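You operate a simulated robot arm through the tools that you are given. There is no shell and no other tool.

Carry out the task below with a simulated robot arm. There is one attempt and no reset: what you move stays moved.

Task
Syringe a 5 ml sample from jar S1 into beaker C.
Fine: lid on the grey mat meanwhile; draw no air; dip tube back in its cup, plunger home, the jar's lid on again.

Only the result counts: the job must be done as asked and must still hold three seconds after the hand-in. Knocking over, shifting, dropping, spilling or breaking anything else fails it. A push-on lid holds only when it is set on centred and level and pressed home; a screw cap is set on level and turned clockwise until tight.

Robot
A 6-joint arm with a fingered hand, fixed in place. Base frame: the origin is on the floor under the middle of its stand, x ahead of it, y to its left, z up; the work surface is at about z = 850. Units: mm, rad, N and s.
With the tool pointing down near the work surface it reaches from about 300 to 820 mm from the base axis. Its first joint turns from -2.897 to 2.897 rad. Payload 4 kg.
The tool frame sits at the grasp point between the pads (the TCP): z along the fingers, y along the line on which they close. The tips reach 26 mm beyond it. The gripper opens to 132 mm; its body begins 73 mm behind the TCP. The gripper is a hand of 5 fingers: y runs from the thumb to the fingers, the wrist lies at [0, 0, -239] in the tool frame, and closing takes about 1.5 s.
Orientation is that of the tool frame in the base frame, as a unit quaternion [w, x, y, z]. With the fingers straight down and closing along the base's y, the tool's x points along the base's -x, its y along +y and its z along -z.

Tools
- The arm moves only by the tool drive_tool. Its argument "plan" is a list of rows, each a list of 7 numbers: the opening, from 0 (shut) to 1 (fully open), then the shift along the base's x, y, z in units of 300 mm (1.0 is 300 mm), then the turn, a rotation vector about the base's x, y, z in units of 45 degrees (1.0 is 45 degrees). In form: [[grip, x, y, z, rx, ry, rz], ...]. A call has 1 to 20 rows; each row is the pose to reach, as a shift and turn from the pose commanded when the call began. A call with a number of a shift or a turn outside -1 to 1 is refused whole. A row lasts 0.2 s, in which the tool goes at most 50 mm and 0.15 rad; a call with a longer step from one row to the next is refused whole, and so is a gripper value outside its range. Where a pose cannot be reached the arm comes as near as it can. A force on the tool above 90 N (or 10 N above the force at the start of the call, whichever is more), or a blocked arm, ends the call early, and 0.2 s more pass. The fingers move at their own pace (about 45 mm/s each) and stop on an object; they squeeze with about 26 N. The grip force told is the motor's: it shows also when the fingers shut on nothing. Time passes only in rows, and 0.2 s behind the last, so rows that repeat a pose let the fingers close. The reply holds the time, the measured pose of the TCP, the force on the tool along the base axes, the opening and the grip force, in the units named above and with some noise, with the torque about the TCP (base axes, N m) and any sound that the robot's microphone picked up.
- Cameras (640 x 400 px; columns grow to the right, rows downward): "scene" is fixed at [400.9, -647.5, 1649.7]; the picture's right is [0.99, -0.13, 0.00], its down [-0.08, -0.63, -0.77] and it looks along [0.10, 0.76, -0.64] (base axes); focal length 317 px, centre (320, 200). "wrist" rides on the gripper at [84, 2, -97] in the tool frame; the picture's right is [-0.02, 1.00, 0.00], its down [-0.75, -0.02, -0.66] and it looks along [-0.66, -0.01, 0.75] (tool axes); focal length 270 px, centre (320, 200). There is no depth. A picture from a camera that has moved, and an enlarged one, comes with that camera's place and axes in the base frame and with its lens. The place of the scene camera against the robot may be out by one fixed shift of up to 25 mm in any direction.
- snapshot(camera): a new picture of that camera. No time passes.
- set_grasp(shape): the hand has 5 fingers and takes this shape, open, in about a second: jaw (thumb against the fingers, like two jaws); tri (thumb and two fingers); tip (a fingertip pinch); poke (one finger out to press); point (the index stretched); flat (the hand flat); cup (the hand cupped); fist (a fist). The gripper value then closes the fingers along that shape, each until it touches; the sizes above hold for jaw. It gives what a move gives, with no picture.
- enlarge(camera, box): a new picture of the part [left, top, right, bottom] of that camera's present view, enlarged. No time passes.
- finish_job(): hands the job in; it is judged then, once.

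Nothing tells you positions but the pictures and the camera data. Unless the task says otherwise, let go and move clear before handing in.

The tools are called after "Emit:" by a JSON object that holds its "api" and its "payload". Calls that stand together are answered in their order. drive_tool: Moves the arm, as the interface text tells. Its arguments: {"type":"object","properties":{"plan":{"type":"array","items":{"type":"array","items":{"type":"number"}}}},"required":["plan"]} The other tools are called the same way: set_grasp (shape) gives the hand a shape; snapshot (camera) takes a picture; enlarge (camera, box) takes an enlarged picture of a part of a camera's view; finish_job () hands the job in.

At the start:

```text
t: 0.0
tool_pos: [442.3, 135.1, 1279.6]
tool_rot: [0.0, -0.001, 1.0, 0.001]
contact_force: [-0.2, 0.6, -0.7]
torque: [0.03, 0.01, 0.0]
opening: 132.0
grasp_force: 0.0
shape: jaw
```

scene: 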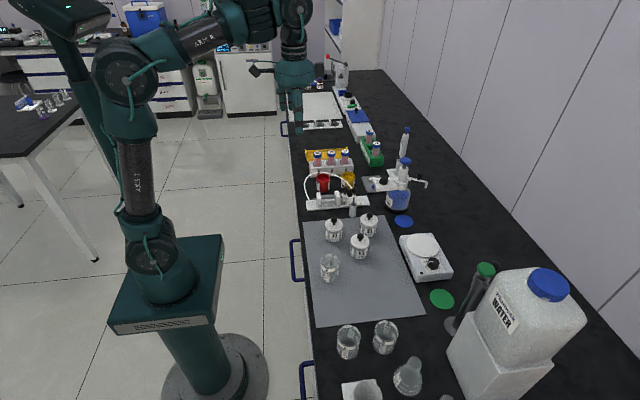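
wrist: 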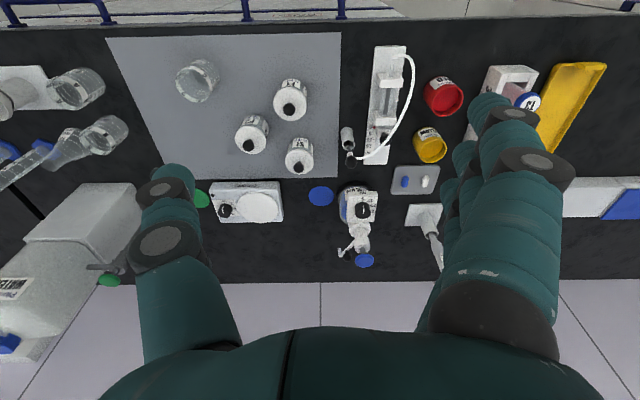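

I see a bench with a grey mat, three jars, beakers, and a white syringe-pump-like device with a tube. I'll look closer at each before moving.

Emit:
{"api": "enlarge", "payload": {"camera": "scene", "box": [290, 140, 450, 240]}}

Emit:
{"api": "enlarge", "payload": {"camera": "scene", "box": [290, 200, 470, 312]}}

Emit:
{"api": "enlarge", "payload": {"camera": "scene", "box": [300, 290, 480, 400]}}

Emit:
{"api": "enlarge", "payload": {"camera": "wrist", "box": [320, 30, 480, 130]}}

Emit:
{"api": "enlarge", "payload": {"camera": "wrist", "box": [320, 110, 480, 210]}}

Emit:
{"api": "enlarge", "payload": {"camera": "wrist", "box": [160, 40, 340, 180]}}

```text
4.00 times, centred on (370, 190) of scene
camera zoom: at [400.9, -647.5, 1649.7], right [0.99, -0.13, 0.0], down [-0.08, -0.63, -0.77], along [0.1, 0.76, -0.64], focal length 1269 px, centre (120, 240)
```

zoom: 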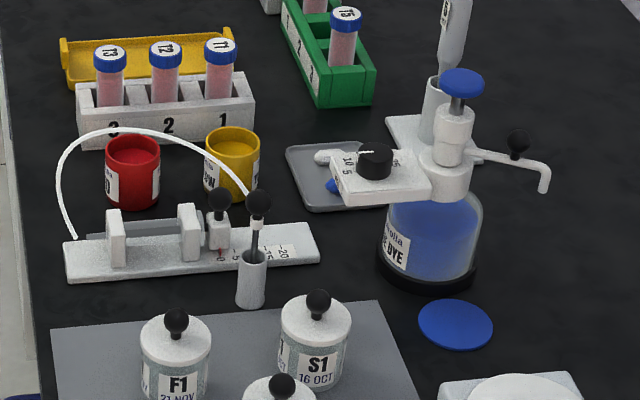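

```text
3.56 times, centred on (380, 256) of scene
camera zoom: at [400.9, -647.5, 1649.7], right [0.99, -0.13, 0.0], down [-0.08, -0.63, -0.77], along [0.1, 0.76, -0.64], focal length 1128 px, centre (107, 1)
```

zoom: 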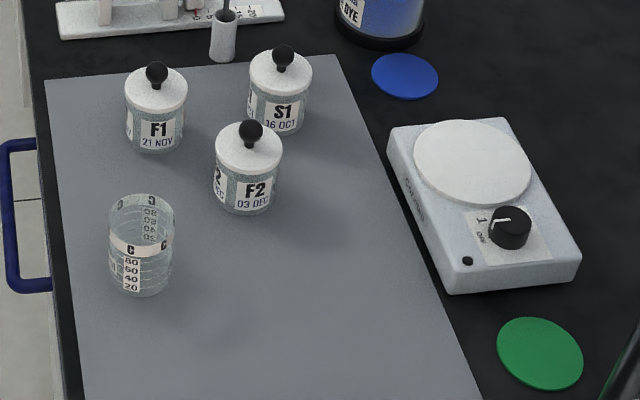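

```text
3.56 times, centred on (390, 345) of scene
camera zoom: at [400.9, -647.5, 1649.7], right [0.99, -0.13, 0.0], down [-0.08, -0.63, -0.77], along [0.1, 0.76, -0.64], focal length 1128 px, centre (71, -316)
```

zoom: 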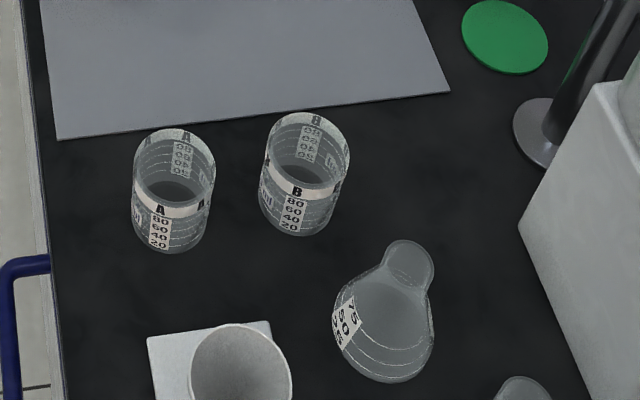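

```text
4.00 times, centred on (400, 80) of wrist
camera zoom: at [359.0, 136.9, 1377.9], right [0.02, 1.0, 0.0], down [0.75, -0.02, 0.66], along [0.66, -0.01, -0.75], focal length 1081 px, centre (0, 680)
```

zoom: 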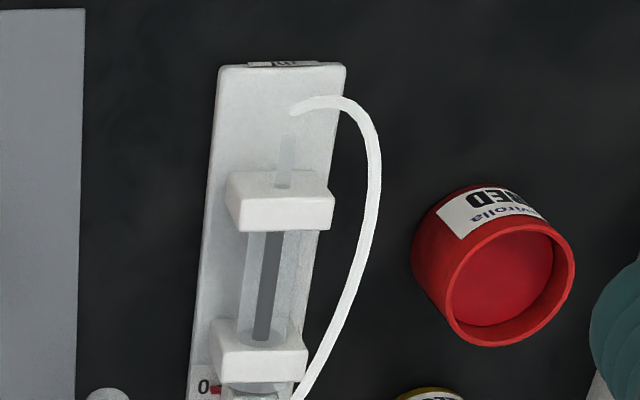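

```text
4.00 times, centred on (400, 160) of wrist
camera zoom: at [359.0, 136.9, 1377.9], right [0.02, 1.0, 0.0], down [0.75, -0.02, 0.66], along [0.66, -0.01, -0.75], focal length 1081 px, centre (0, 360)
```

zoom: 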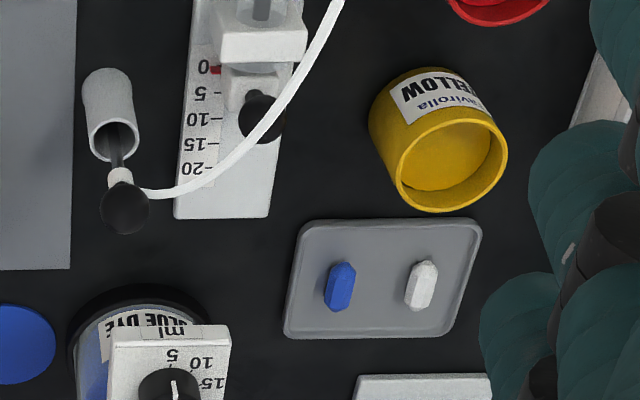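

```text
2.86 times, centred on (250, 110) of wrist
camera zoom: at [359.0, 136.9, 1377.9], right [0.02, 1.0, 0.0], down [0.75, -0.02, 0.66], along [0.66, -0.01, -0.75], focal length 772 px, centre (520, 457)
```

zoom: 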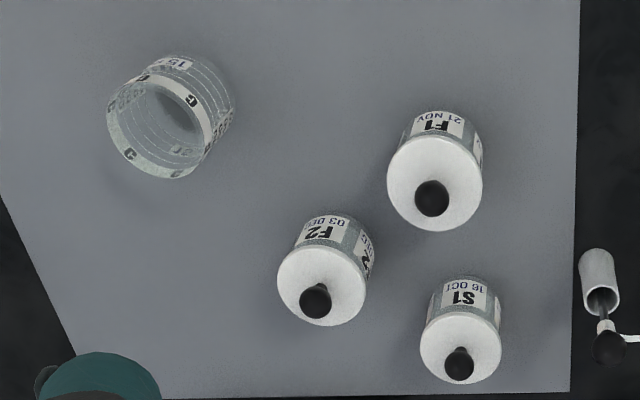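

I see jar S1 near (658, 91), F1 near (542, 83) and F2 near (608, 2). Beaker C is near (510, -75). The syringe runs along x near y = 250, and the dip tube stands in its cup near (627, 189). I'll bring the wrist camera closer to refine these positions.

Emit:
{"api": "drive_tool", "payload": {"plan": [[1, 0.09, -0.02, -0.07, 0, 0, 0], [1, 0.18, -0.05, -0.14, 0, 0, 0], [1, 0.27, -0.08, -0.22, 0, 0, 0], [1, 0.36, -0.1, -0.3, 0, 0, 0], [1, 0.45, -0.12, -0.38, 0, 0, 0], [1, 0.527, -0.147, -0.433, 0, 0, 0], [1, 0.527, -0.147, -0.433, 0, 0, 0]]}}

Emit:
{"api": "snapshot", "payload": {"camera": "wrist"}}

Emit:
{"api": "snapshot", "payload": {"camera": "scene"}}

```text
t: 1.6
tool_pos: [602.2, 90.1, 1149.3]
tool_rot: [0.0, 0.0, 1.0, 0.0]
contact_force: [0.0, 1.0, -0.3]
torque: [0.02, 0.01, 0.01]
opening: 131.7
grasp_force: 0.0
shape: jaw
```

```text
taken
camera wrist: at [518.2, 92.6, 1247.7], right [0.02, 1.0, 0.0], down [0.75, -0.02, 0.66], along [0.66, -0.01, -0.75], focal length 270 px, centre (320, 200)
```

wrist: 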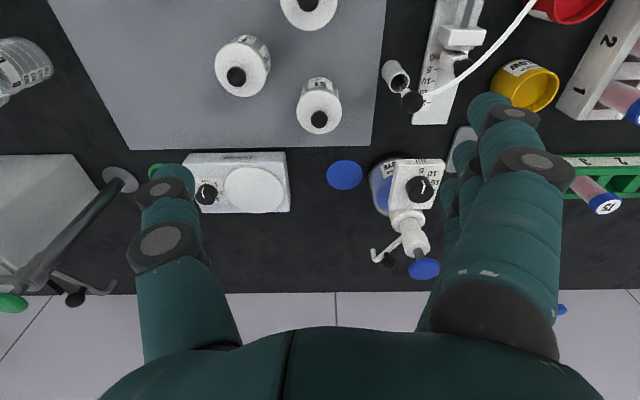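

```text
taken
```

scene: 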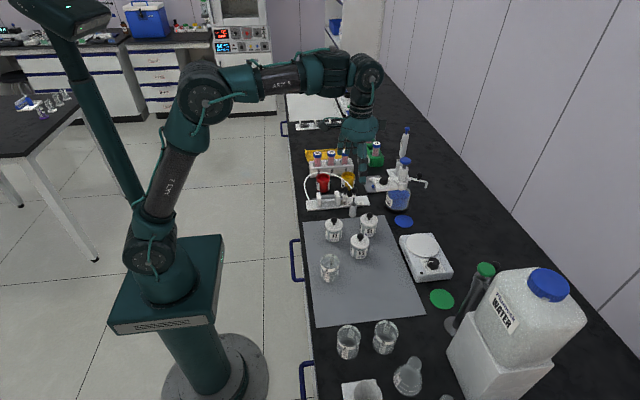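

I triangulate S1's knob near (663, 90, 933). Next I'll enlarge this view to measure the parts in detail.

Emit:
{"api": "enlarge", "payload": {"camera": "wrist", "box": [200, 60, 360, 160]}}

Emit:
{"api": "enlarge", "payload": {"camera": "wrist", "box": [360, 0, 520, 130]}}

Emit:
{"api": "enlarge", "payload": {"camera": "scene", "box": [300, 170, 380, 220]}}

Emit:
{"api": "enlarge", "payload": {"camera": "scene", "box": [315, 210, 395, 290]}}

```text
4.00 times, centred on (280, 110) of wrist
camera zoom: at [518.2, 92.6, 1247.7], right [0.02, 1.0, 0.0], down [0.75, -0.02, 0.66], along [0.66, -0.01, -0.75], focal length 1081 px, centre (480, 560)
```

zoom: 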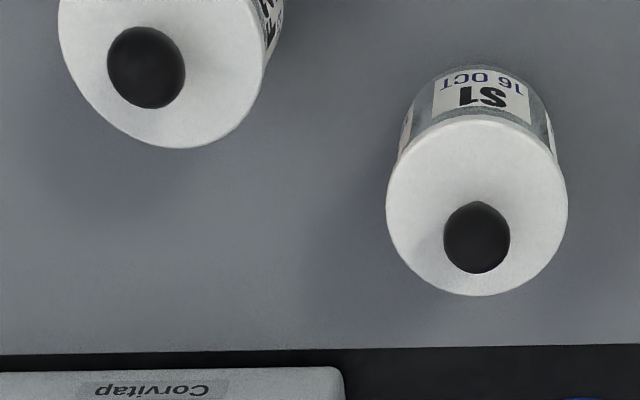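

```text
3.08 times, centred on (440, 65) of wrist
camera zoom: at [518.2, 92.6, 1247.7], right [0.02, 1.0, 0.0], down [0.75, -0.02, 0.66], along [0.66, -0.01, -0.75], focal length 832 px, centre (-49, 615)
```

zoom: 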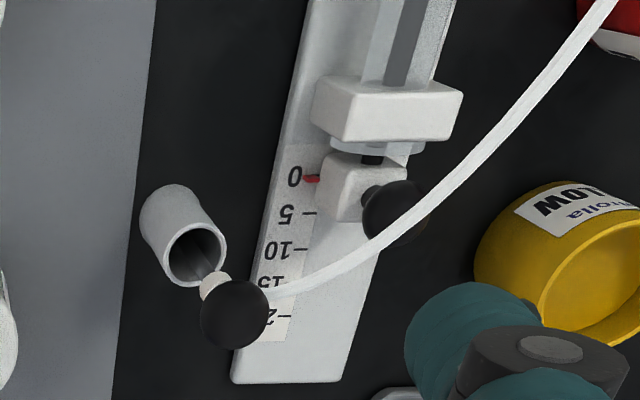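

```text
8.00 times, centred on (340, 195) of scene
camera zoom: at [400.9, -647.5, 1649.7], right [0.99, -0.13, 0.0], down [-0.08, -0.63, -0.77], along [0.1, 0.76, -0.64], focal length 2538 px, centre (160, 240)
```

zoom: 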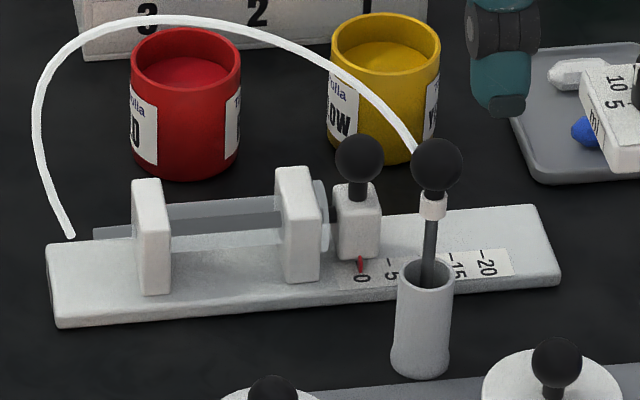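

```text
5.00 times, centred on (355, 250) of scene
camera zoom: at [400.9, -647.5, 1649.7], right [0.99, -0.13, 0.0], down [-0.08, -0.63, -0.77], along [0.1, 0.76, -0.64], focal length 1586 px, centre (145, -50)
```

zoom: 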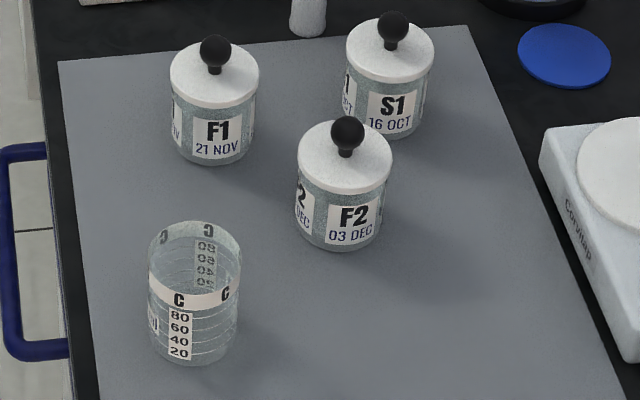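

The balls triangulate to about (612, 257, 919) for the plunger knob and (630, 189, 967) for the dip tube. I'll try the narrower hand shapes here in free air to see which suits small ball knobs.

Emit:
{"api": "set_grasp", "payload": {"shape": "tip"}}

Emit:
{"api": "snapshot", "payload": {"camera": "wrist"}}

Emit:
{"api": "enlarge", "payload": {"camera": "scene", "box": [300, 60, 420, 200]}}

```text
t: 2.5
tool_pos: [602.0, 90.0, 1149.9]
tool_rot: [0.0, -0.001, 1.0, 0.0]
contact_force: [-0.6, -0.8, -0.2]
torque: [-0.02, 0.0, 0.01]
opening: 131.8
grasp_force: 0.1
shape: tip
```

```text
taken
camera wrist: at [517.8, 92.8, 1248.0], right [0.02, 1.0, 0.0], down [0.75, -0.02, 0.66], along [0.66, -0.01, -0.75], focal length 270 px, centre (320, 200)
```

wrist: 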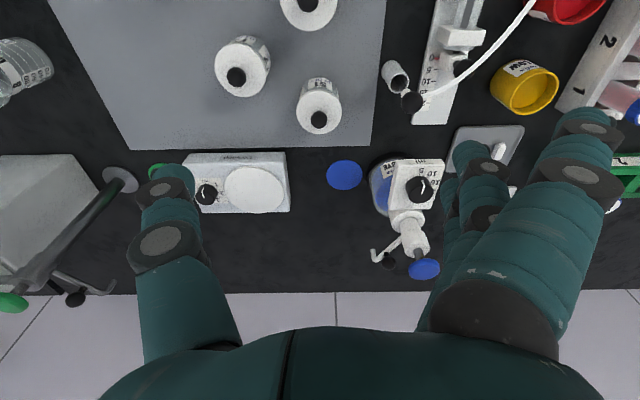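

```text
2.86 times, centred on (360, 130) of scene
camera zoom: at [400.9, -647.5, 1649.7], right [0.99, -0.13, 0.0], down [-0.08, -0.63, -0.77], along [0.1, 0.76, -0.64], focal length 906 px, centre (206, 400)
```

zoom: 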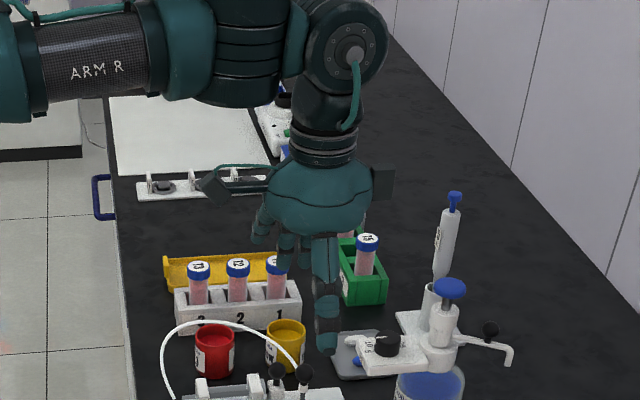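

The tip shape shifts one finger outward. I'll close it in free air to see where the fingertips meet.

Emit:
{"api": "drive_tool", "payload": {"plan": [[0, 0, 0, 0, 0, 0, 0], [0, 0, 0, 0, 0, 0, 0], [0, 0, 0, 0, 0, 0, 0], [0, 0, 0, 0, 0, 0, 0], [0, 0, 0, 0, 0, 0, 0], [0, 0, 0, 0, 0, 0, 0], [0, 0, 0, 0, 0, 0, 0], [0, 0, 0, 0, 0, 0, 0], [0, 0, 0, 0, 0, 0, 0]]}}

Emit:
{"api": "snapshot", "payload": {"camera": "wrist"}}

Emit:
{"api": "enlarge", "payload": {"camera": "scene", "box": [300, 60, 420, 200]}}

```text
t: 4.5
tool_pos: [602.1, 90.6, 1149.9]
tool_rot: [0.0, 0.0, 1.0, 0.0]
contact_force: [0.5, 0.2, 0.5]
torque: [0.02, 0.0, -0.03]
opening: 0.0
grasp_force: 25.8
shape: tip
```

```text
taken
camera wrist: at [517.8, 92.8, 1247.9], right [0.02, 1.0, 0.0], down [0.75, -0.02, 0.66], along [0.66, -0.01, -0.75], focal length 270 px, centre (320, 200)
```

wrist: 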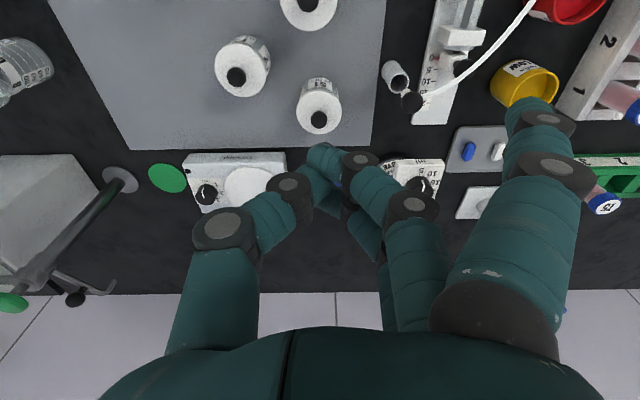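

```text
2.86 times, centred on (360, 130) of scene
camera zoom: at [400.9, -647.5, 1649.7], right [0.99, -0.13, 0.0], down [-0.08, -0.63, -0.77], along [0.1, 0.76, -0.64], focal length 906 px, centre (206, 400)
```

zoom: 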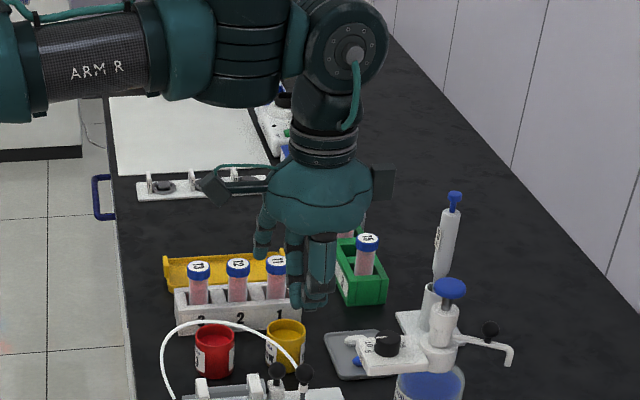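

Emit:
{"api": "enlarge", "payload": {"camera": "scene", "box": [325, 110, 395, 175]}}

Emit:
{"api": "enlarge", "payload": {"camera": "wrist", "box": [200, 90, 460, 260]}}

Emit:
{"api": "set_grasp", "payload": {"shape": "tri"}}

Emit:
{"api": "enlarge", "payload": {"camera": "scene", "box": [325, 110, 395, 175]}}

Emit:
{"api": "snapshot", "payload": {"camera": "wrist"}}

```text
6.15 times, centred on (360, 142) of scene
camera zoom: at [400.9, -647.5, 1649.7], right [0.99, -0.13, 0.0], down [-0.08, -0.63, -0.77], along [0.1, 0.76, -0.64], focal length 1952 px, centre (74, 554)
```

zoom: 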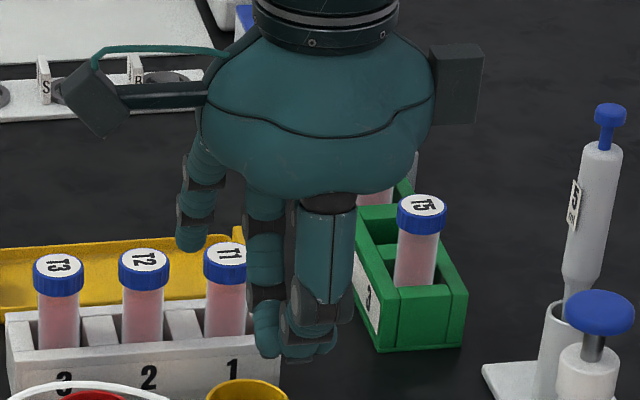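

```text
2.35 times, centred on (330, 175) of wrist
camera zoom: at [517.8, 92.8, 1247.9], right [0.02, 1.0, 0.0], down [0.75, -0.02, 0.66], along [0.66, -0.01, -0.75], focal length 636 px, centre (296, 259)
```

zoom: 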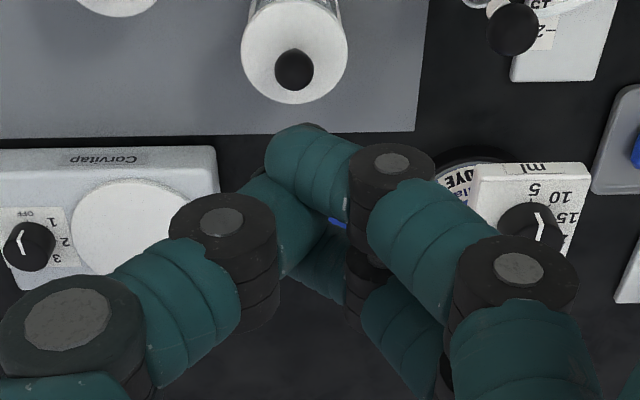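

```text
t: 5.4
tool_pos: [601.0, 90.3, 1149.8]
tool_rot: [-0.001, 0.0, 1.0, 0.0]
contact_force: [-1.0, 0.2, 1.2]
torque: [0.01, 0.01, -0.01]
opening: 131.8
grasp_force: 0.1
shape: tri
```

```text
6.15 times, centred on (360, 142) of scene
camera zoom: at [400.9, -647.5, 1649.7], right [0.99, -0.13, 0.0], down [-0.08, -0.63, -0.77], along [0.1, 0.76, -0.64], focal length 1952 px, centre (74, 554)
```

zoom: 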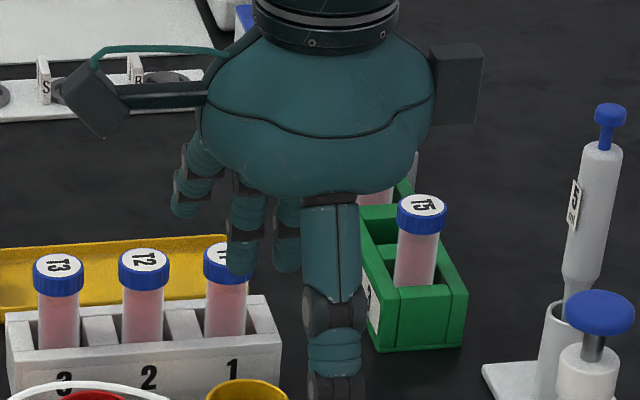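

```text
taken
camera wrist: at [517.8, 92.8, 1247.9], right [0.02, 1.0, 0.0], down [0.75, -0.02, 0.66], along [0.66, -0.01, -0.75], focal length 270 px, centre (320, 200)
```

wrist: 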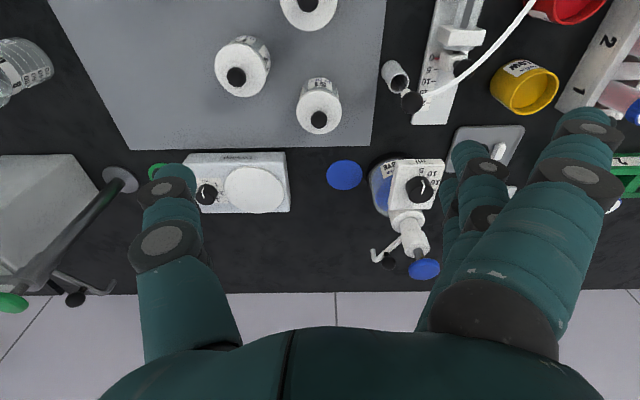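

Emit:
{"api": "drive_tool", "payload": {"plan": [[0, 0, 0, 0, 0, 0, 0], [0, 0, 0, 0, 0, 0, 0], [0, 0, 0, 0, 0, 0, 0], [0, 0, 0, 0, 0, 0, 0], [0, 0, 0, 0, 0, 0, 0], [0, 0, 0, 0, 0, 0, 0], [0, 0, 0, 0, 0, 0, 0], [0, 0, 0, 0, 0, 0, 0], [0, 0, 0, 0, 0, 0, 0]]}}

Emit:
{"api": "enlarge", "payload": {"camera": "wrist", "box": [200, 90, 460, 260]}}

Emit:
{"api": "enlarge", "payload": {"camera": "scene", "box": [325, 110, 395, 175]}}

```text
t: 7.4
tool_pos: [601.5, 90.1, 1150.0]
tool_rot: [0.0, 0.0, 1.0, 0.001]
contact_force: [0.1, 0.8, 0.4]
torque: [-0.01, 0.03, -0.02]
opening: 0.1
grasp_force: 25.7
shape: tri
```

```text
2.35 times, centred on (330, 175) of wrist
camera zoom: at [517.8, 92.8, 1247.9], right [0.02, 1.0, 0.0], down [0.75, -0.02, 0.66], along [0.66, -0.01, -0.75], focal length 636 px, centre (296, 259)
```

zoom: 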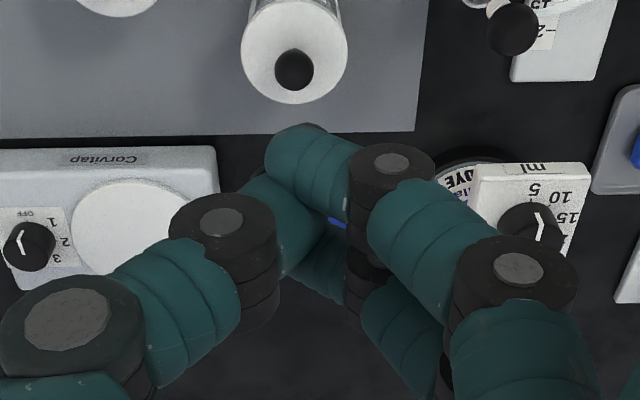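

```text
6.15 times, centred on (360, 142) of scene
camera zoom: at [400.9, -647.5, 1649.7], right [0.99, -0.13, 0.0], down [-0.08, -0.63, -0.77], along [0.1, 0.76, -0.64], focal length 1952 px, centre (74, 554)
```

zoom: 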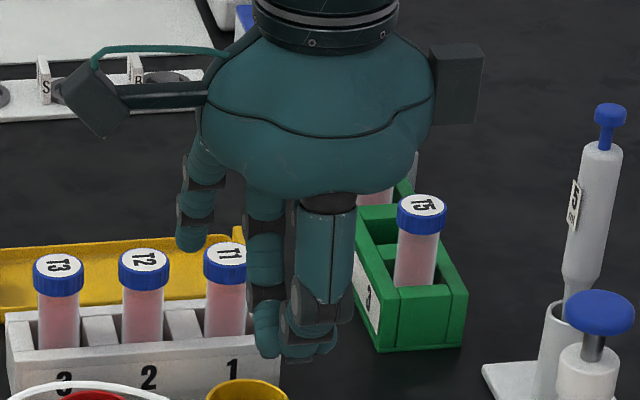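

Both narrow shapes pinch near the TCP with the outer finger raised, so I'll use tri. Now I'll half-open the hand and come down above S1's knob to line it up by camera.

Emit:
{"api": "drive_tool", "payload": {"plan": [[0.5, 0.05, 0, 0, 0, 0, 0], [0.5, 0.1, 0, -0.05, 0, 0, 0], [0.5, 0.15, 0, -0.15, 0, 0, 0], [0.5, 0.203, 0, -0.25, 0, 0, 0], [0.5, 0.203, 0, -0.35, 0, 0, 0], [0.5, 0.203, 0, -0.42, 0, 0, 0], [0.5, 0.203, 0, -0.467, 0, 0, 0], [0.5, 0.203, 0, -0.467, 0, 0, 0]]}}

Emit:
{"api": "snapshot", "payload": {"camera": "wrist"}}

Emit:
{"api": "snapshot", "payload": {"camera": "scene"}}

```text
t: 9.2
tool_pos: [663.2, 89.3, 1009.8]
tool_rot: [0.0, 0.0, 1.0, -0.001]
contact_force: [0.6, -1.4, 0.3]
torque: [0.03, 0.02, 0.01]
opening: 65.6
grasp_force: 0.1
shape: tri
```

```text
taken
camera wrist: at [578.8, 92.7, 1107.5], right [0.02, 1.0, 0.0], down [0.75, -0.02, 0.66], along [0.66, -0.01, -0.75], focal length 270 px, centre (320, 200)
```

wrist: 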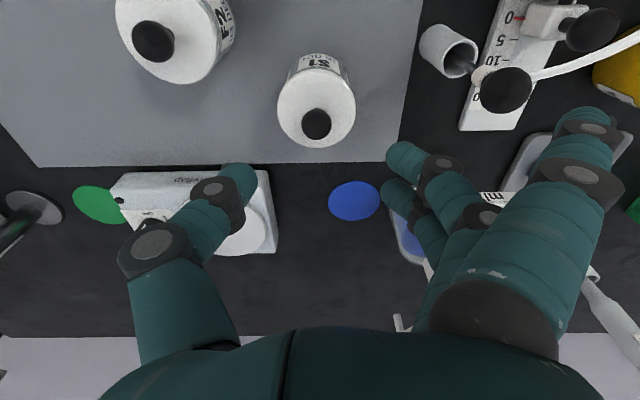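

```text
taken
```

scene: 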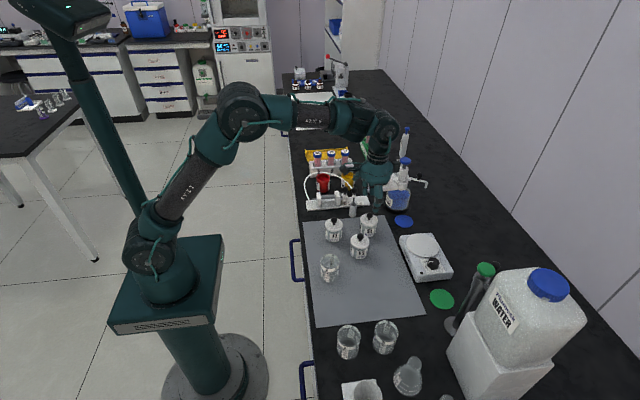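

Emit:
{"api": "enlarge", "payload": {"camera": "wrist", "box": [260, 60, 380, 160]}}

Emit:
{"api": "enlarge", "payload": {"camera": "wrist", "box": [400, 0, 640, 130]}}

Emit:
{"api": "enlarge", "payload": {"camera": "scene", "box": [340, 170, 410, 240]}}

```text
4.00 times, centred on (320, 110) of wrist
camera zoom: at [578.8, 92.7, 1107.5], right [0.02, 1.0, 0.0], down [0.75, -0.02, 0.66], along [0.66, -0.01, -0.75], focal length 1081 px, centre (320, 560)
```

zoom: 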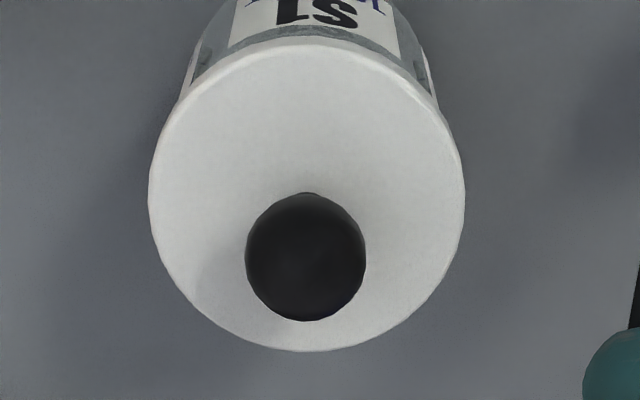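

```text
2.67 times, centred on (520, 65) of wrist
camera zoom: at [578.8, 92.7, 1107.5], right [0.02, 1.0, 0.0], down [0.75, -0.02, 0.66], along [0.66, -0.01, -0.75], focal length 721 px, centre (-213, 560)
```

zoom: 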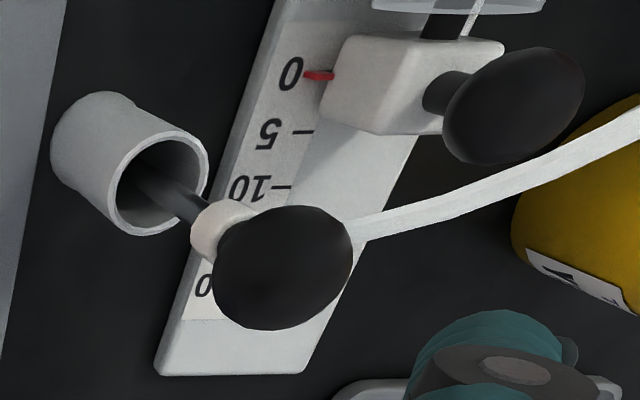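

```text
5.71 times, centred on (375, 205) of scene
camera zoom: at [400.9, -647.5, 1649.7], right [0.99, -0.13, 0.0], down [-0.08, -0.63, -0.77], along [0.1, 0.76, -0.64], focal length 1813 px, centre (6, 171)
```

zoom: 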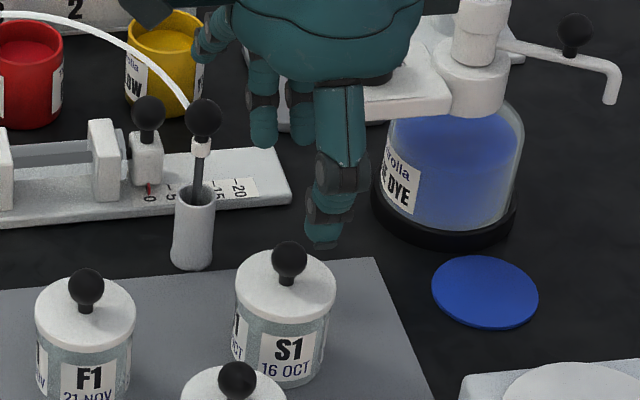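

The knob is about 1 mm off the tool axis, but tri's raised finger would come down on the dip-tube ball at this yaw. I'll back up and check how the jaw shape closes instead.

Emit:
{"api": "drive_tool", "payload": {"plan": [[0.5, 0, 0, 0.1, 0, 0, 0], [0.5, 0, 0, 0.2, 0, 0, 0], [0.5, 0, 0, 0.3, 0, 0, 0], [0.5, 0, 0, 0.3, 0, 0, 0]]}}

Emit:
{"api": "set_grasp", "payload": {"shape": "jaw"}}

Emit:
{"api": "drive_tool", "payload": {"plan": [[0.17, 0, 0, 0, 0, 0, 0], [0.17, 0, 0, 0, 0, 0, 0], [0.17, 0, 0, 0, 0, 0, 0], [0.17, 0, 0, 0, 0, 0, 0], [0.17, 0, 0, 0, 0, 0, 0], [0.17, 0, 0, 0, 0, 0, 0], [0.17, 0, 0, 0, 0, 0, 0], [0.17, 0, 0, 0, 0, 0, 0]]}}

Emit:
{"api": "snapshot", "payload": {"camera": "wrist"}}

Emit:
{"api": "enlarge", "payload": {"camera": "scene", "box": [330, 110, 410, 190]}}

```text
t: 10.2
tool_pos: [662.0, 90.3, 1100.4]
tool_rot: [0.0, 0.001, 1.0, 0.0]
contact_force: [0.4, -0.4, 0.5]
torque: [-0.01, 0.02, 0.03]
opening: 65.3
grasp_force: 0.0
shape: tri
```

```text
t: 11.1
tool_pos: [662.6, 89.3, 1099.0]
tool_rot: [0.0, 0.0, 1.0, 0.001]
contact_force: [0.5, -1.1, -0.9]
torque: [-0.01, 0.0, 0.0]
opening: 131.8
grasp_force: 0.0
shape: jaw
```

```text
t: 12.9
tool_pos: [662.5, 90.0, 1099.7]
tool_rot: [0.0, 0.0, 1.0, -0.001]
contact_force: [-0.3, -1.3, -0.6]
torque: [0.0, 0.0, 0.01]
opening: 23.3
grasp_force: 0.1
shape: jaw
```

```text
taken
camera wrist: at [578.6, 92.4, 1197.6], right [0.02, 1.0, 0.0], down [0.75, -0.02, 0.66], along [0.66, -0.01, -0.75], focal length 270 px, centre (320, 200)
```

wrist: 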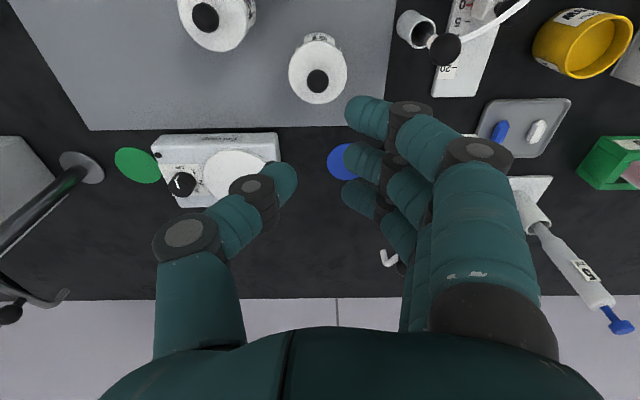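

```text
5.00 times, centred on (370, 150) of scene
camera zoom: at [400.9, -647.5, 1649.7], right [0.99, -0.13, 0.0], down [-0.08, -0.63, -0.77], along [0.1, 0.76, -0.64], focal length 1586 px, centre (70, 450)
```

zoom: 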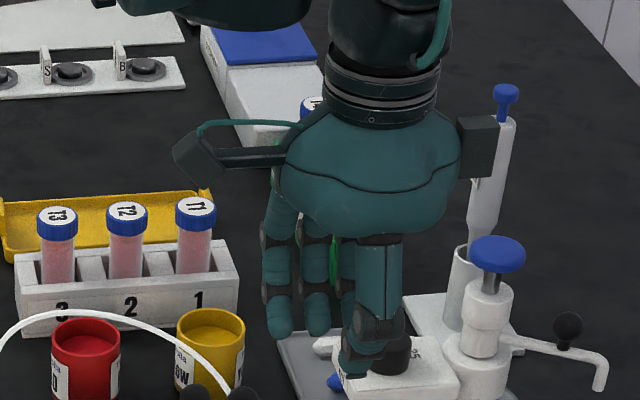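

The jaw shape has all four fingers hanging straight with the thumb opposite, and nothing sticks out to the side, so I'll use jaw. I'll open to about 60 mm and descend around S1's knob at z ≈ 948.

Emit:
{"api": "drive_tool", "payload": {"plan": [[0.45, -0.004, -0.004, 0, 0, 0, 0], [0.45, -0.004, -0.004, 0, 0, 0, 0], [0.45, -0.004, -0.004, -0.1, 0, 0, 0], [0.45, -0.004, -0.004, -0.2, 0, 0, 0], [0.45, -0.004, -0.004, -0.3, 0, 0, 0], [0.45, -0.004, -0.004, -0.38, 0, 0, 0], [0.45, -0.004, -0.004, -0.44, 0, 0, 0], [0.45, -0.004, -0.004, -0.48, 0, 0, 0], [0.45, -0.004, -0.004, -0.505, 0, 0, 0], [0.45, -0.004, -0.004, -0.505, 0, 0, 0]]}}

Emit:
{"api": "snapshot", "payload": {"camera": "wrist"}}

Emit:
{"api": "enlarge", "payload": {"camera": "scene", "box": [330, 170, 410, 240]}}

```text
t: 15.1
tool_pos: [660.0, 89.4, 947.4]
tool_rot: [0.0, 0.0, 1.0, 0.0]
contact_force: [0.1, -0.5, -0.6]
torque: [-0.03, 0.01, -0.01]
opening: 58.6
grasp_force: 0.0
shape: jaw
```

```text
taken
camera wrist: at [576.8, 91.8, 1045.7], right [0.02, 1.0, 0.0], down [0.75, -0.02, 0.66], along [0.66, -0.01, -0.75], focal length 270 px, centre (320, 200)
```

wrist: 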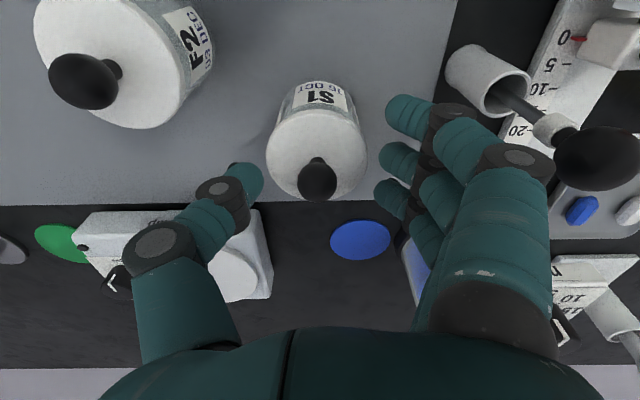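

```text
5.71 times, centred on (370, 205) of scene
camera zoom: at [400.9, -647.5, 1649.7], right [0.99, -0.13, 0.0], down [-0.08, -0.63, -0.77], along [0.1, 0.76, -0.64], focal length 1813 px, centre (34, 171)
```

zoom: 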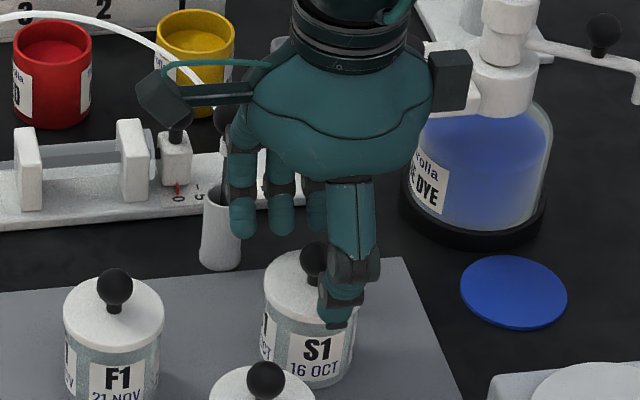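

Emit:
{"api": "enlarge", "payload": {"camera": "wrist", "box": [200, 90, 440, 240]}}

Emit:
{"api": "enlarge", "payload": {"camera": "scene", "box": [355, 200, 395, 235]}}

```text
2.67 times, centred on (320, 165) of wrist
camera zoom: at [576.8, 91.8, 1045.7], right [0.02, 1.0, 0.0], down [0.75, -0.02, 0.66], along [0.66, -0.01, -0.75], focal length 721 px, centre (320, 293)
```

zoom: 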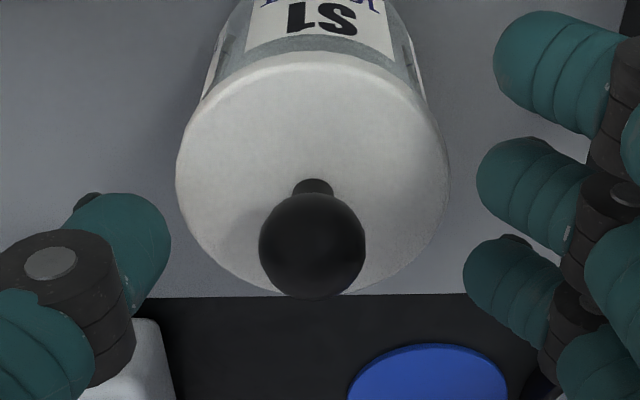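

```text
11.43 times, centred on (375, 218) of scene
camera zoom: at [400.9, -647.5, 1649.7], right [0.99, -0.13, 0.0], down [-0.08, -0.63, -0.77], along [0.1, 0.76, -0.64], focal length 3626 px, centre (-309, 0)
```

zoom: 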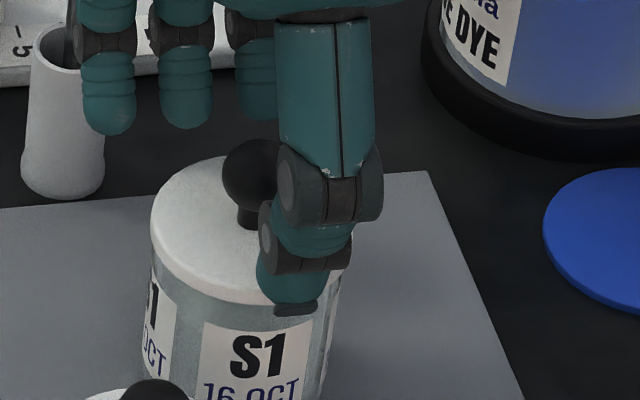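

S1's knob sits centred between the thumb and the two middle fingers, with the tips just above the lid. I'll close on it now.

Emit:
{"api": "drive_tool", "payload": {"plan": [[0.45, -0.005, -0.001, 0, 0, 0, 0], [0, -0.005, -0.001, 0, 0, 0, 0], [0, -0.005, -0.001, 0, 0, 0, 0], [0, -0.005, -0.001, 0, 0, 0, 0], [0, -0.005, -0.001, 0, 0, 0, 0], [0, -0.005, -0.001, 0, 0, 0, 0], [0, -0.005, -0.001, 0, 0, 0, 0], [0, -0.005, -0.001, 0, 0, 0, 0]]}}

Emit:
{"api": "snapshot", "payload": {"camera": "wrist"}}

Emit:
{"api": "enlarge", "payload": {"camera": "scene", "box": [355, 200, 395, 235]}}

```text
t: 16.9
tool_pos: [659.5, 88.5, 947.8]
tool_rot: [0.001, 0.0, 1.0, -0.001]
contact_force: [-0.3, -0.1, 1.6]
torque: [0.04, 0.02, -0.02]
opening: 2.2
grasp_force: 26.2
shape: jaw
heard: snap
```

```text
taken
camera wrist: at [575.2, 91.5, 1046.2], right [0.02, 1.0, 0.0], down [0.75, -0.02, 0.66], along [0.66, -0.01, -0.75], focal length 270 px, centre (320, 200)
```

wrist: 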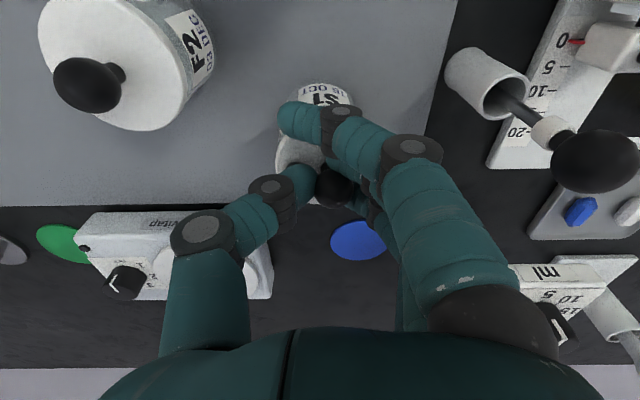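

```text
11.43 times, centred on (375, 218) of scene
camera zoom: at [400.9, -647.5, 1649.7], right [0.99, -0.13, 0.0], down [-0.08, -0.63, -0.77], along [0.1, 0.76, -0.64], focal length 3626 px, centre (-309, 0)
```

zoom: 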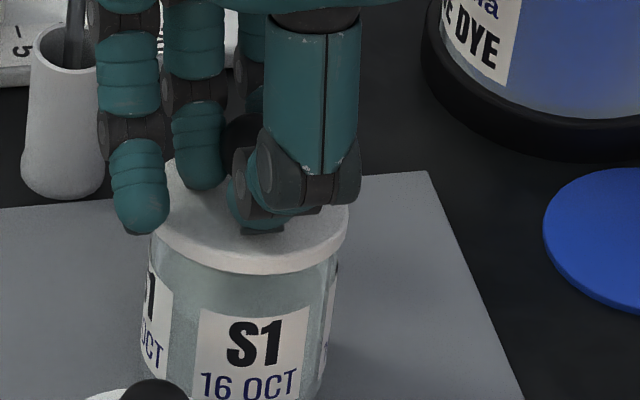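

The grip is made, and a snap suggests the lid has already come free. I'll lift slowly and check that the jar stays down.

Emit:
{"api": "drive_tool", "payload": {"plan": [[0, 0, 0, 0.01, 0, 0, 0], [0, 0, 0, 0.02, 0, 0, 0], [0, 0, 0, 0.035, 0, 0, 0], [0, 0, 0, 0.05, 0, 0, 0], [0, 0, 0, 0.065, 0, 0, 0], [0, 0, 0, 0.08, 0, 0, 0], [0, 0, 0, 0.08, 0, 0, 0]]}}

Emit:
{"api": "snapshot", "payload": {"camera": "wrist"}}

Emit:
{"api": "enlarge", "payload": {"camera": "scene", "box": [345, 190, 405, 242]}}

```text
t: 18.5
tool_pos: [660.4, 88.8, 972.3]
tool_rot: [0.0, -0.001, 1.0, 0.0]
contact_force: [-0.4, 0.4, -0.9]
torque: [-0.01, 0.02, 0.01]
opening: 2.0
grasp_force: 26.6
shape: jaw
```

```text
taken
camera wrist: at [575.4, 91.3, 1070.2], right [0.02, 1.0, 0.0], down [0.75, -0.02, 0.66], along [0.66, -0.01, -0.75], focal length 270 px, centre (320, 200)
```

wrist: 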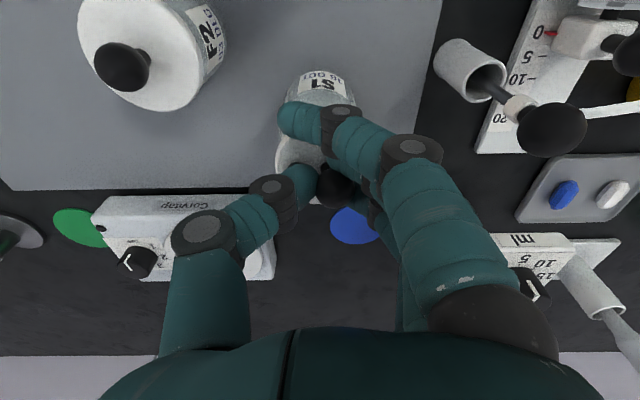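

```text
7.69 times, centred on (375, 216) of scene
camera zoom: at [400.9, -647.5, 1649.7], right [0.99, -0.13, 0.0], down [-0.08, -0.63, -0.77], along [0.1, 0.76, -0.64], focal length 2441 px, centre (-103, 77)
```

zoom: 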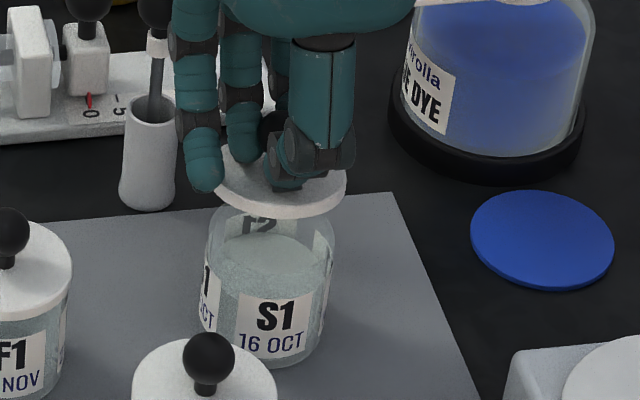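

The lid is off and the jar stayed put, with its liquid filling somewhat over half of it. I'll carry the lid up and over to a clear part of the mat near (670, -100).

Emit:
{"api": "drive_tool", "payload": {"plan": [[0, 0, 0, 0.08, 0, 0, 0], [0, 0, 0, 0.16, 0, 0, 0], [0, 0.01, -0.08, 0.16, 0, 0, 0], [0, 0.015, -0.18, 0.16, 0, 0, 0], [0, 0.02, -0.29, 0.16, 0, 0, 0], [0, 0.025, -0.4, 0.16, 0, 0, 0], [0, 0.03, -0.5, 0.16, 0, 0, 0], [0, 0.033, -0.58, 0.16, 0, 0, 0], [0, 0.033, -0.63, 0.16, 0, 0, 0], [0, 0.033, -0.63, 0.16, 0, 0, 0]]}}

Emit:
{"api": "snapshot", "payload": {"camera": "wrist"}}

Emit:
{"api": "snapshot", "payload": {"camera": "scene"}}

Emit:
{"api": "enlarge", "payload": {"camera": "scene", "box": [330, 170, 450, 270]}}

```text
t: 20.7
tool_pos: [668.1, -100.1, 1020.9]
tool_rot: [-0.001, 0.001, 1.0, 0.0]
contact_force: [0.0, 0.8, 0.5]
torque: [0.0, 0.01, 0.0]
opening: 1.7
grasp_force: 25.9
shape: jaw
```

```text
taken
camera wrist: at [584.7, -97.5, 1118.5], right [0.02, 1.0, 0.0], down [0.75, -0.02, 0.66], along [0.66, -0.01, -0.75], focal length 270 px, centre (320, 200)
```

wrist: 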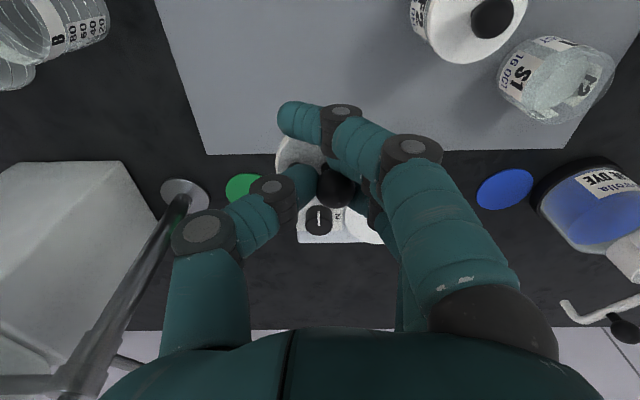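

```text
taken
```

scene: 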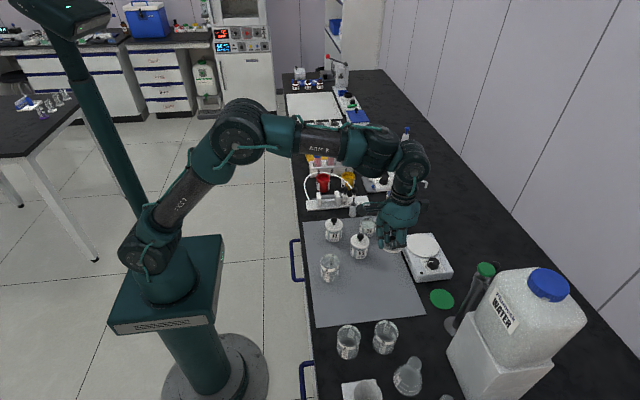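

```text
4.00 times, centred on (390, 220) of scene
camera zoom: at [400.9, -647.5, 1649.7], right [0.99, -0.13, 0.0], down [-0.08, -0.63, -0.77], along [0.1, 0.76, -0.64], focal length 1269 px, centre (40, 120)
```

zoom: 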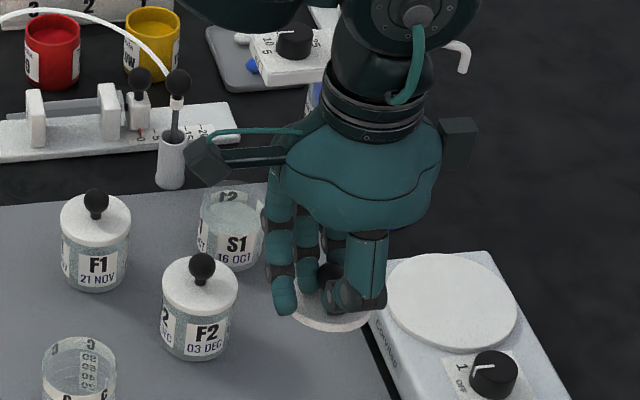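

The lid is held nearly level, with clear mat below. I'll lower it toward the mat in stages.

Emit:
{"api": "drive_tool", "payload": {"plan": [[0, -0.02, 0, -0.1, 0, 0, 0], [0, -0.043, 0, -0.2, 0, 0, 0], [0, -0.043, 0, -0.28, 0, 0, 0], [0, -0.043, 0, -0.34, 0, 0, 0], [0, -0.043, 0, -0.37, 0, 0, 0], [0, -0.043, 0, -0.37, 0, 0, 0]]}}

Emit:
{"api": "enlarge", "payload": {"camera": "scene", "box": [350, 200, 430, 280]}}

Emit:
{"api": "snapshot", "payload": {"camera": "wrist"}}

```text
t: 22.1
tool_pos: [655.1, -99.6, 910.1]
tool_rot: [0.0, 0.0, 1.0, 0.0]
contact_force: [-0.3, 0.3, -0.7]
torque: [0.01, 0.01, 0.01]
opening: 1.9
grasp_force: 26.0
shape: jaw
```

```text
5.00 times, centred on (390, 240) of scene
camera zoom: at [400.9, -647.5, 1649.7], right [0.99, -0.13, 0.0], down [-0.08, -0.63, -0.77], along [0.1, 0.76, -0.64], focal length 1586 px, centre (-30, 0)
```

zoom: 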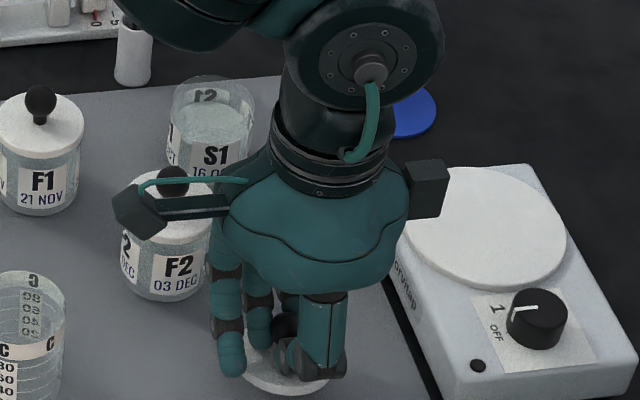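

```text
taken
camera wrist: at [572.9, -97.7, 1008.0], right [0.02, 1.0, 0.0], down [0.75, -0.02, 0.66], along [0.66, -0.01, -0.75], focal length 270 px, centre (320, 200)
```

wrist: 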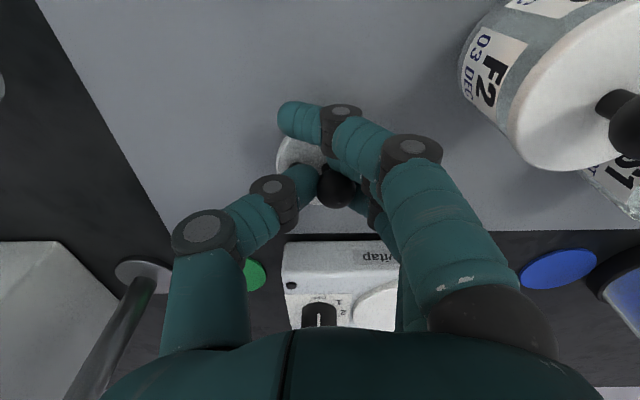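

Emit:
{"api": "drive_tool", "payload": {"plan": [[0, 0, 0, -0.01, 0, 0, 0], [0, 0, 0, -0.02, 0, 0, 0], [0, 0, 0, -0.03, 0, 0, 0], [0, 0, 0, -0.03, 0, 0, 0]]}}

Emit:
{"api": "enlarge", "payload": {"camera": "scene", "box": [370, 235, 420, 285]}}

```text
t: 23.1
tool_pos: [657.2, -100.5, 900.7]
tool_rot: [0.0, 0.001, 1.0, 0.0]
contact_force: [-0.4, 0.3, -0.1]
torque: [0.01, 0.0, 0.04]
opening: 1.6
grasp_force: 26.1
shape: jaw
```

```text
8.00 times, centred on (395, 260) of scene
camera zoom: at [400.9, -647.5, 1649.7], right [0.99, -0.13, 0.0], down [-0.08, -0.63, -0.77], along [0.1, 0.76, -0.64], focal length 2538 px, centre (-280, -280)
```

zoom: 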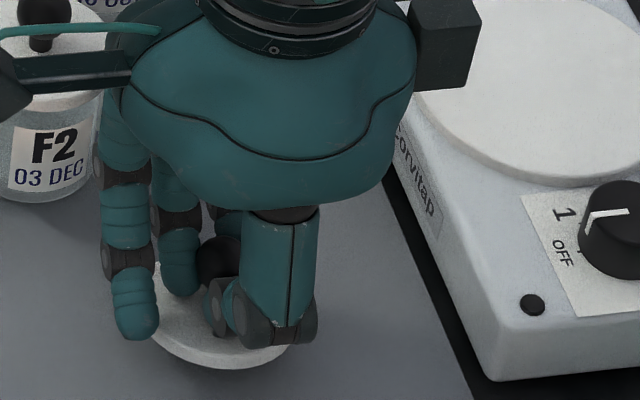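

Emit:
{"api": "drive_tool", "payload": {"plan": [[0, 0, 0, -0.007, 0, 0, 0], [0, 0, 0, -0.014, 0, 0, 0], [0, 0, 0, -0.014, 0, 0, 0]]}}

Emit:
{"api": "enlarge", "payload": {"camera": "scene", "box": [370, 235, 420, 285]}}

```text
t: 23.9
tool_pos: [655.7, -101.4, 896.0]
tool_rot: [-0.001, 0.0, 1.0, 0.0]
contact_force: [-0.3, -0.2, -0.2]
torque: [-0.01, -0.02, -0.01]
opening: 1.4
grasp_force: 26.2
shape: jaw
```

```text
8.00 times, centred on (395, 260) of scene
camera zoom: at [400.9, -647.5, 1649.7], right [0.99, -0.13, 0.0], down [-0.08, -0.63, -0.77], along [0.1, 0.76, -0.64], focal length 2538 px, centre (-280, -280)
```

zoom: 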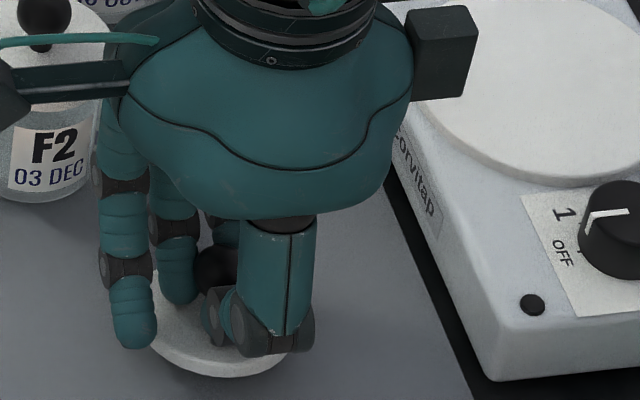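

Emit:
{"api": "drive_tool", "payload": {"plan": [[0, 0, 0, -0.007, 0, 0, 0], [0, 0, 0, -0.014, 0, 0, 0], [0, 0, 0, -0.014, 0, 0, 0]]}}

Emit:
{"api": "enlarge", "payload": {"camera": "scene", "box": [370, 235, 420, 285]}}

```text
t: 24.7
tool_pos: [656.8, -101.9, 892.8]
tool_rot: [0.0, 0.0, 1.0, 0.0]
contact_force: [-0.6, -3.1, 15.7]
torque: [0.27, -0.05, 0.01]
opening: 2.3
grasp_force: 26.0
shape: jaw
```

```text
8.00 times, centred on (395, 260) of scene
camera zoom: at [400.9, -647.5, 1649.7], right [0.99, -0.13, 0.0], down [-0.08, -0.63, -0.77], along [0.1, 0.76, -0.64], focal length 2538 px, centre (-280, -280)
```

zoom: 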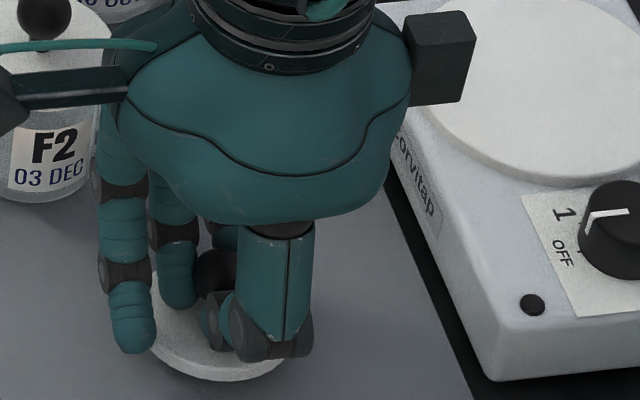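

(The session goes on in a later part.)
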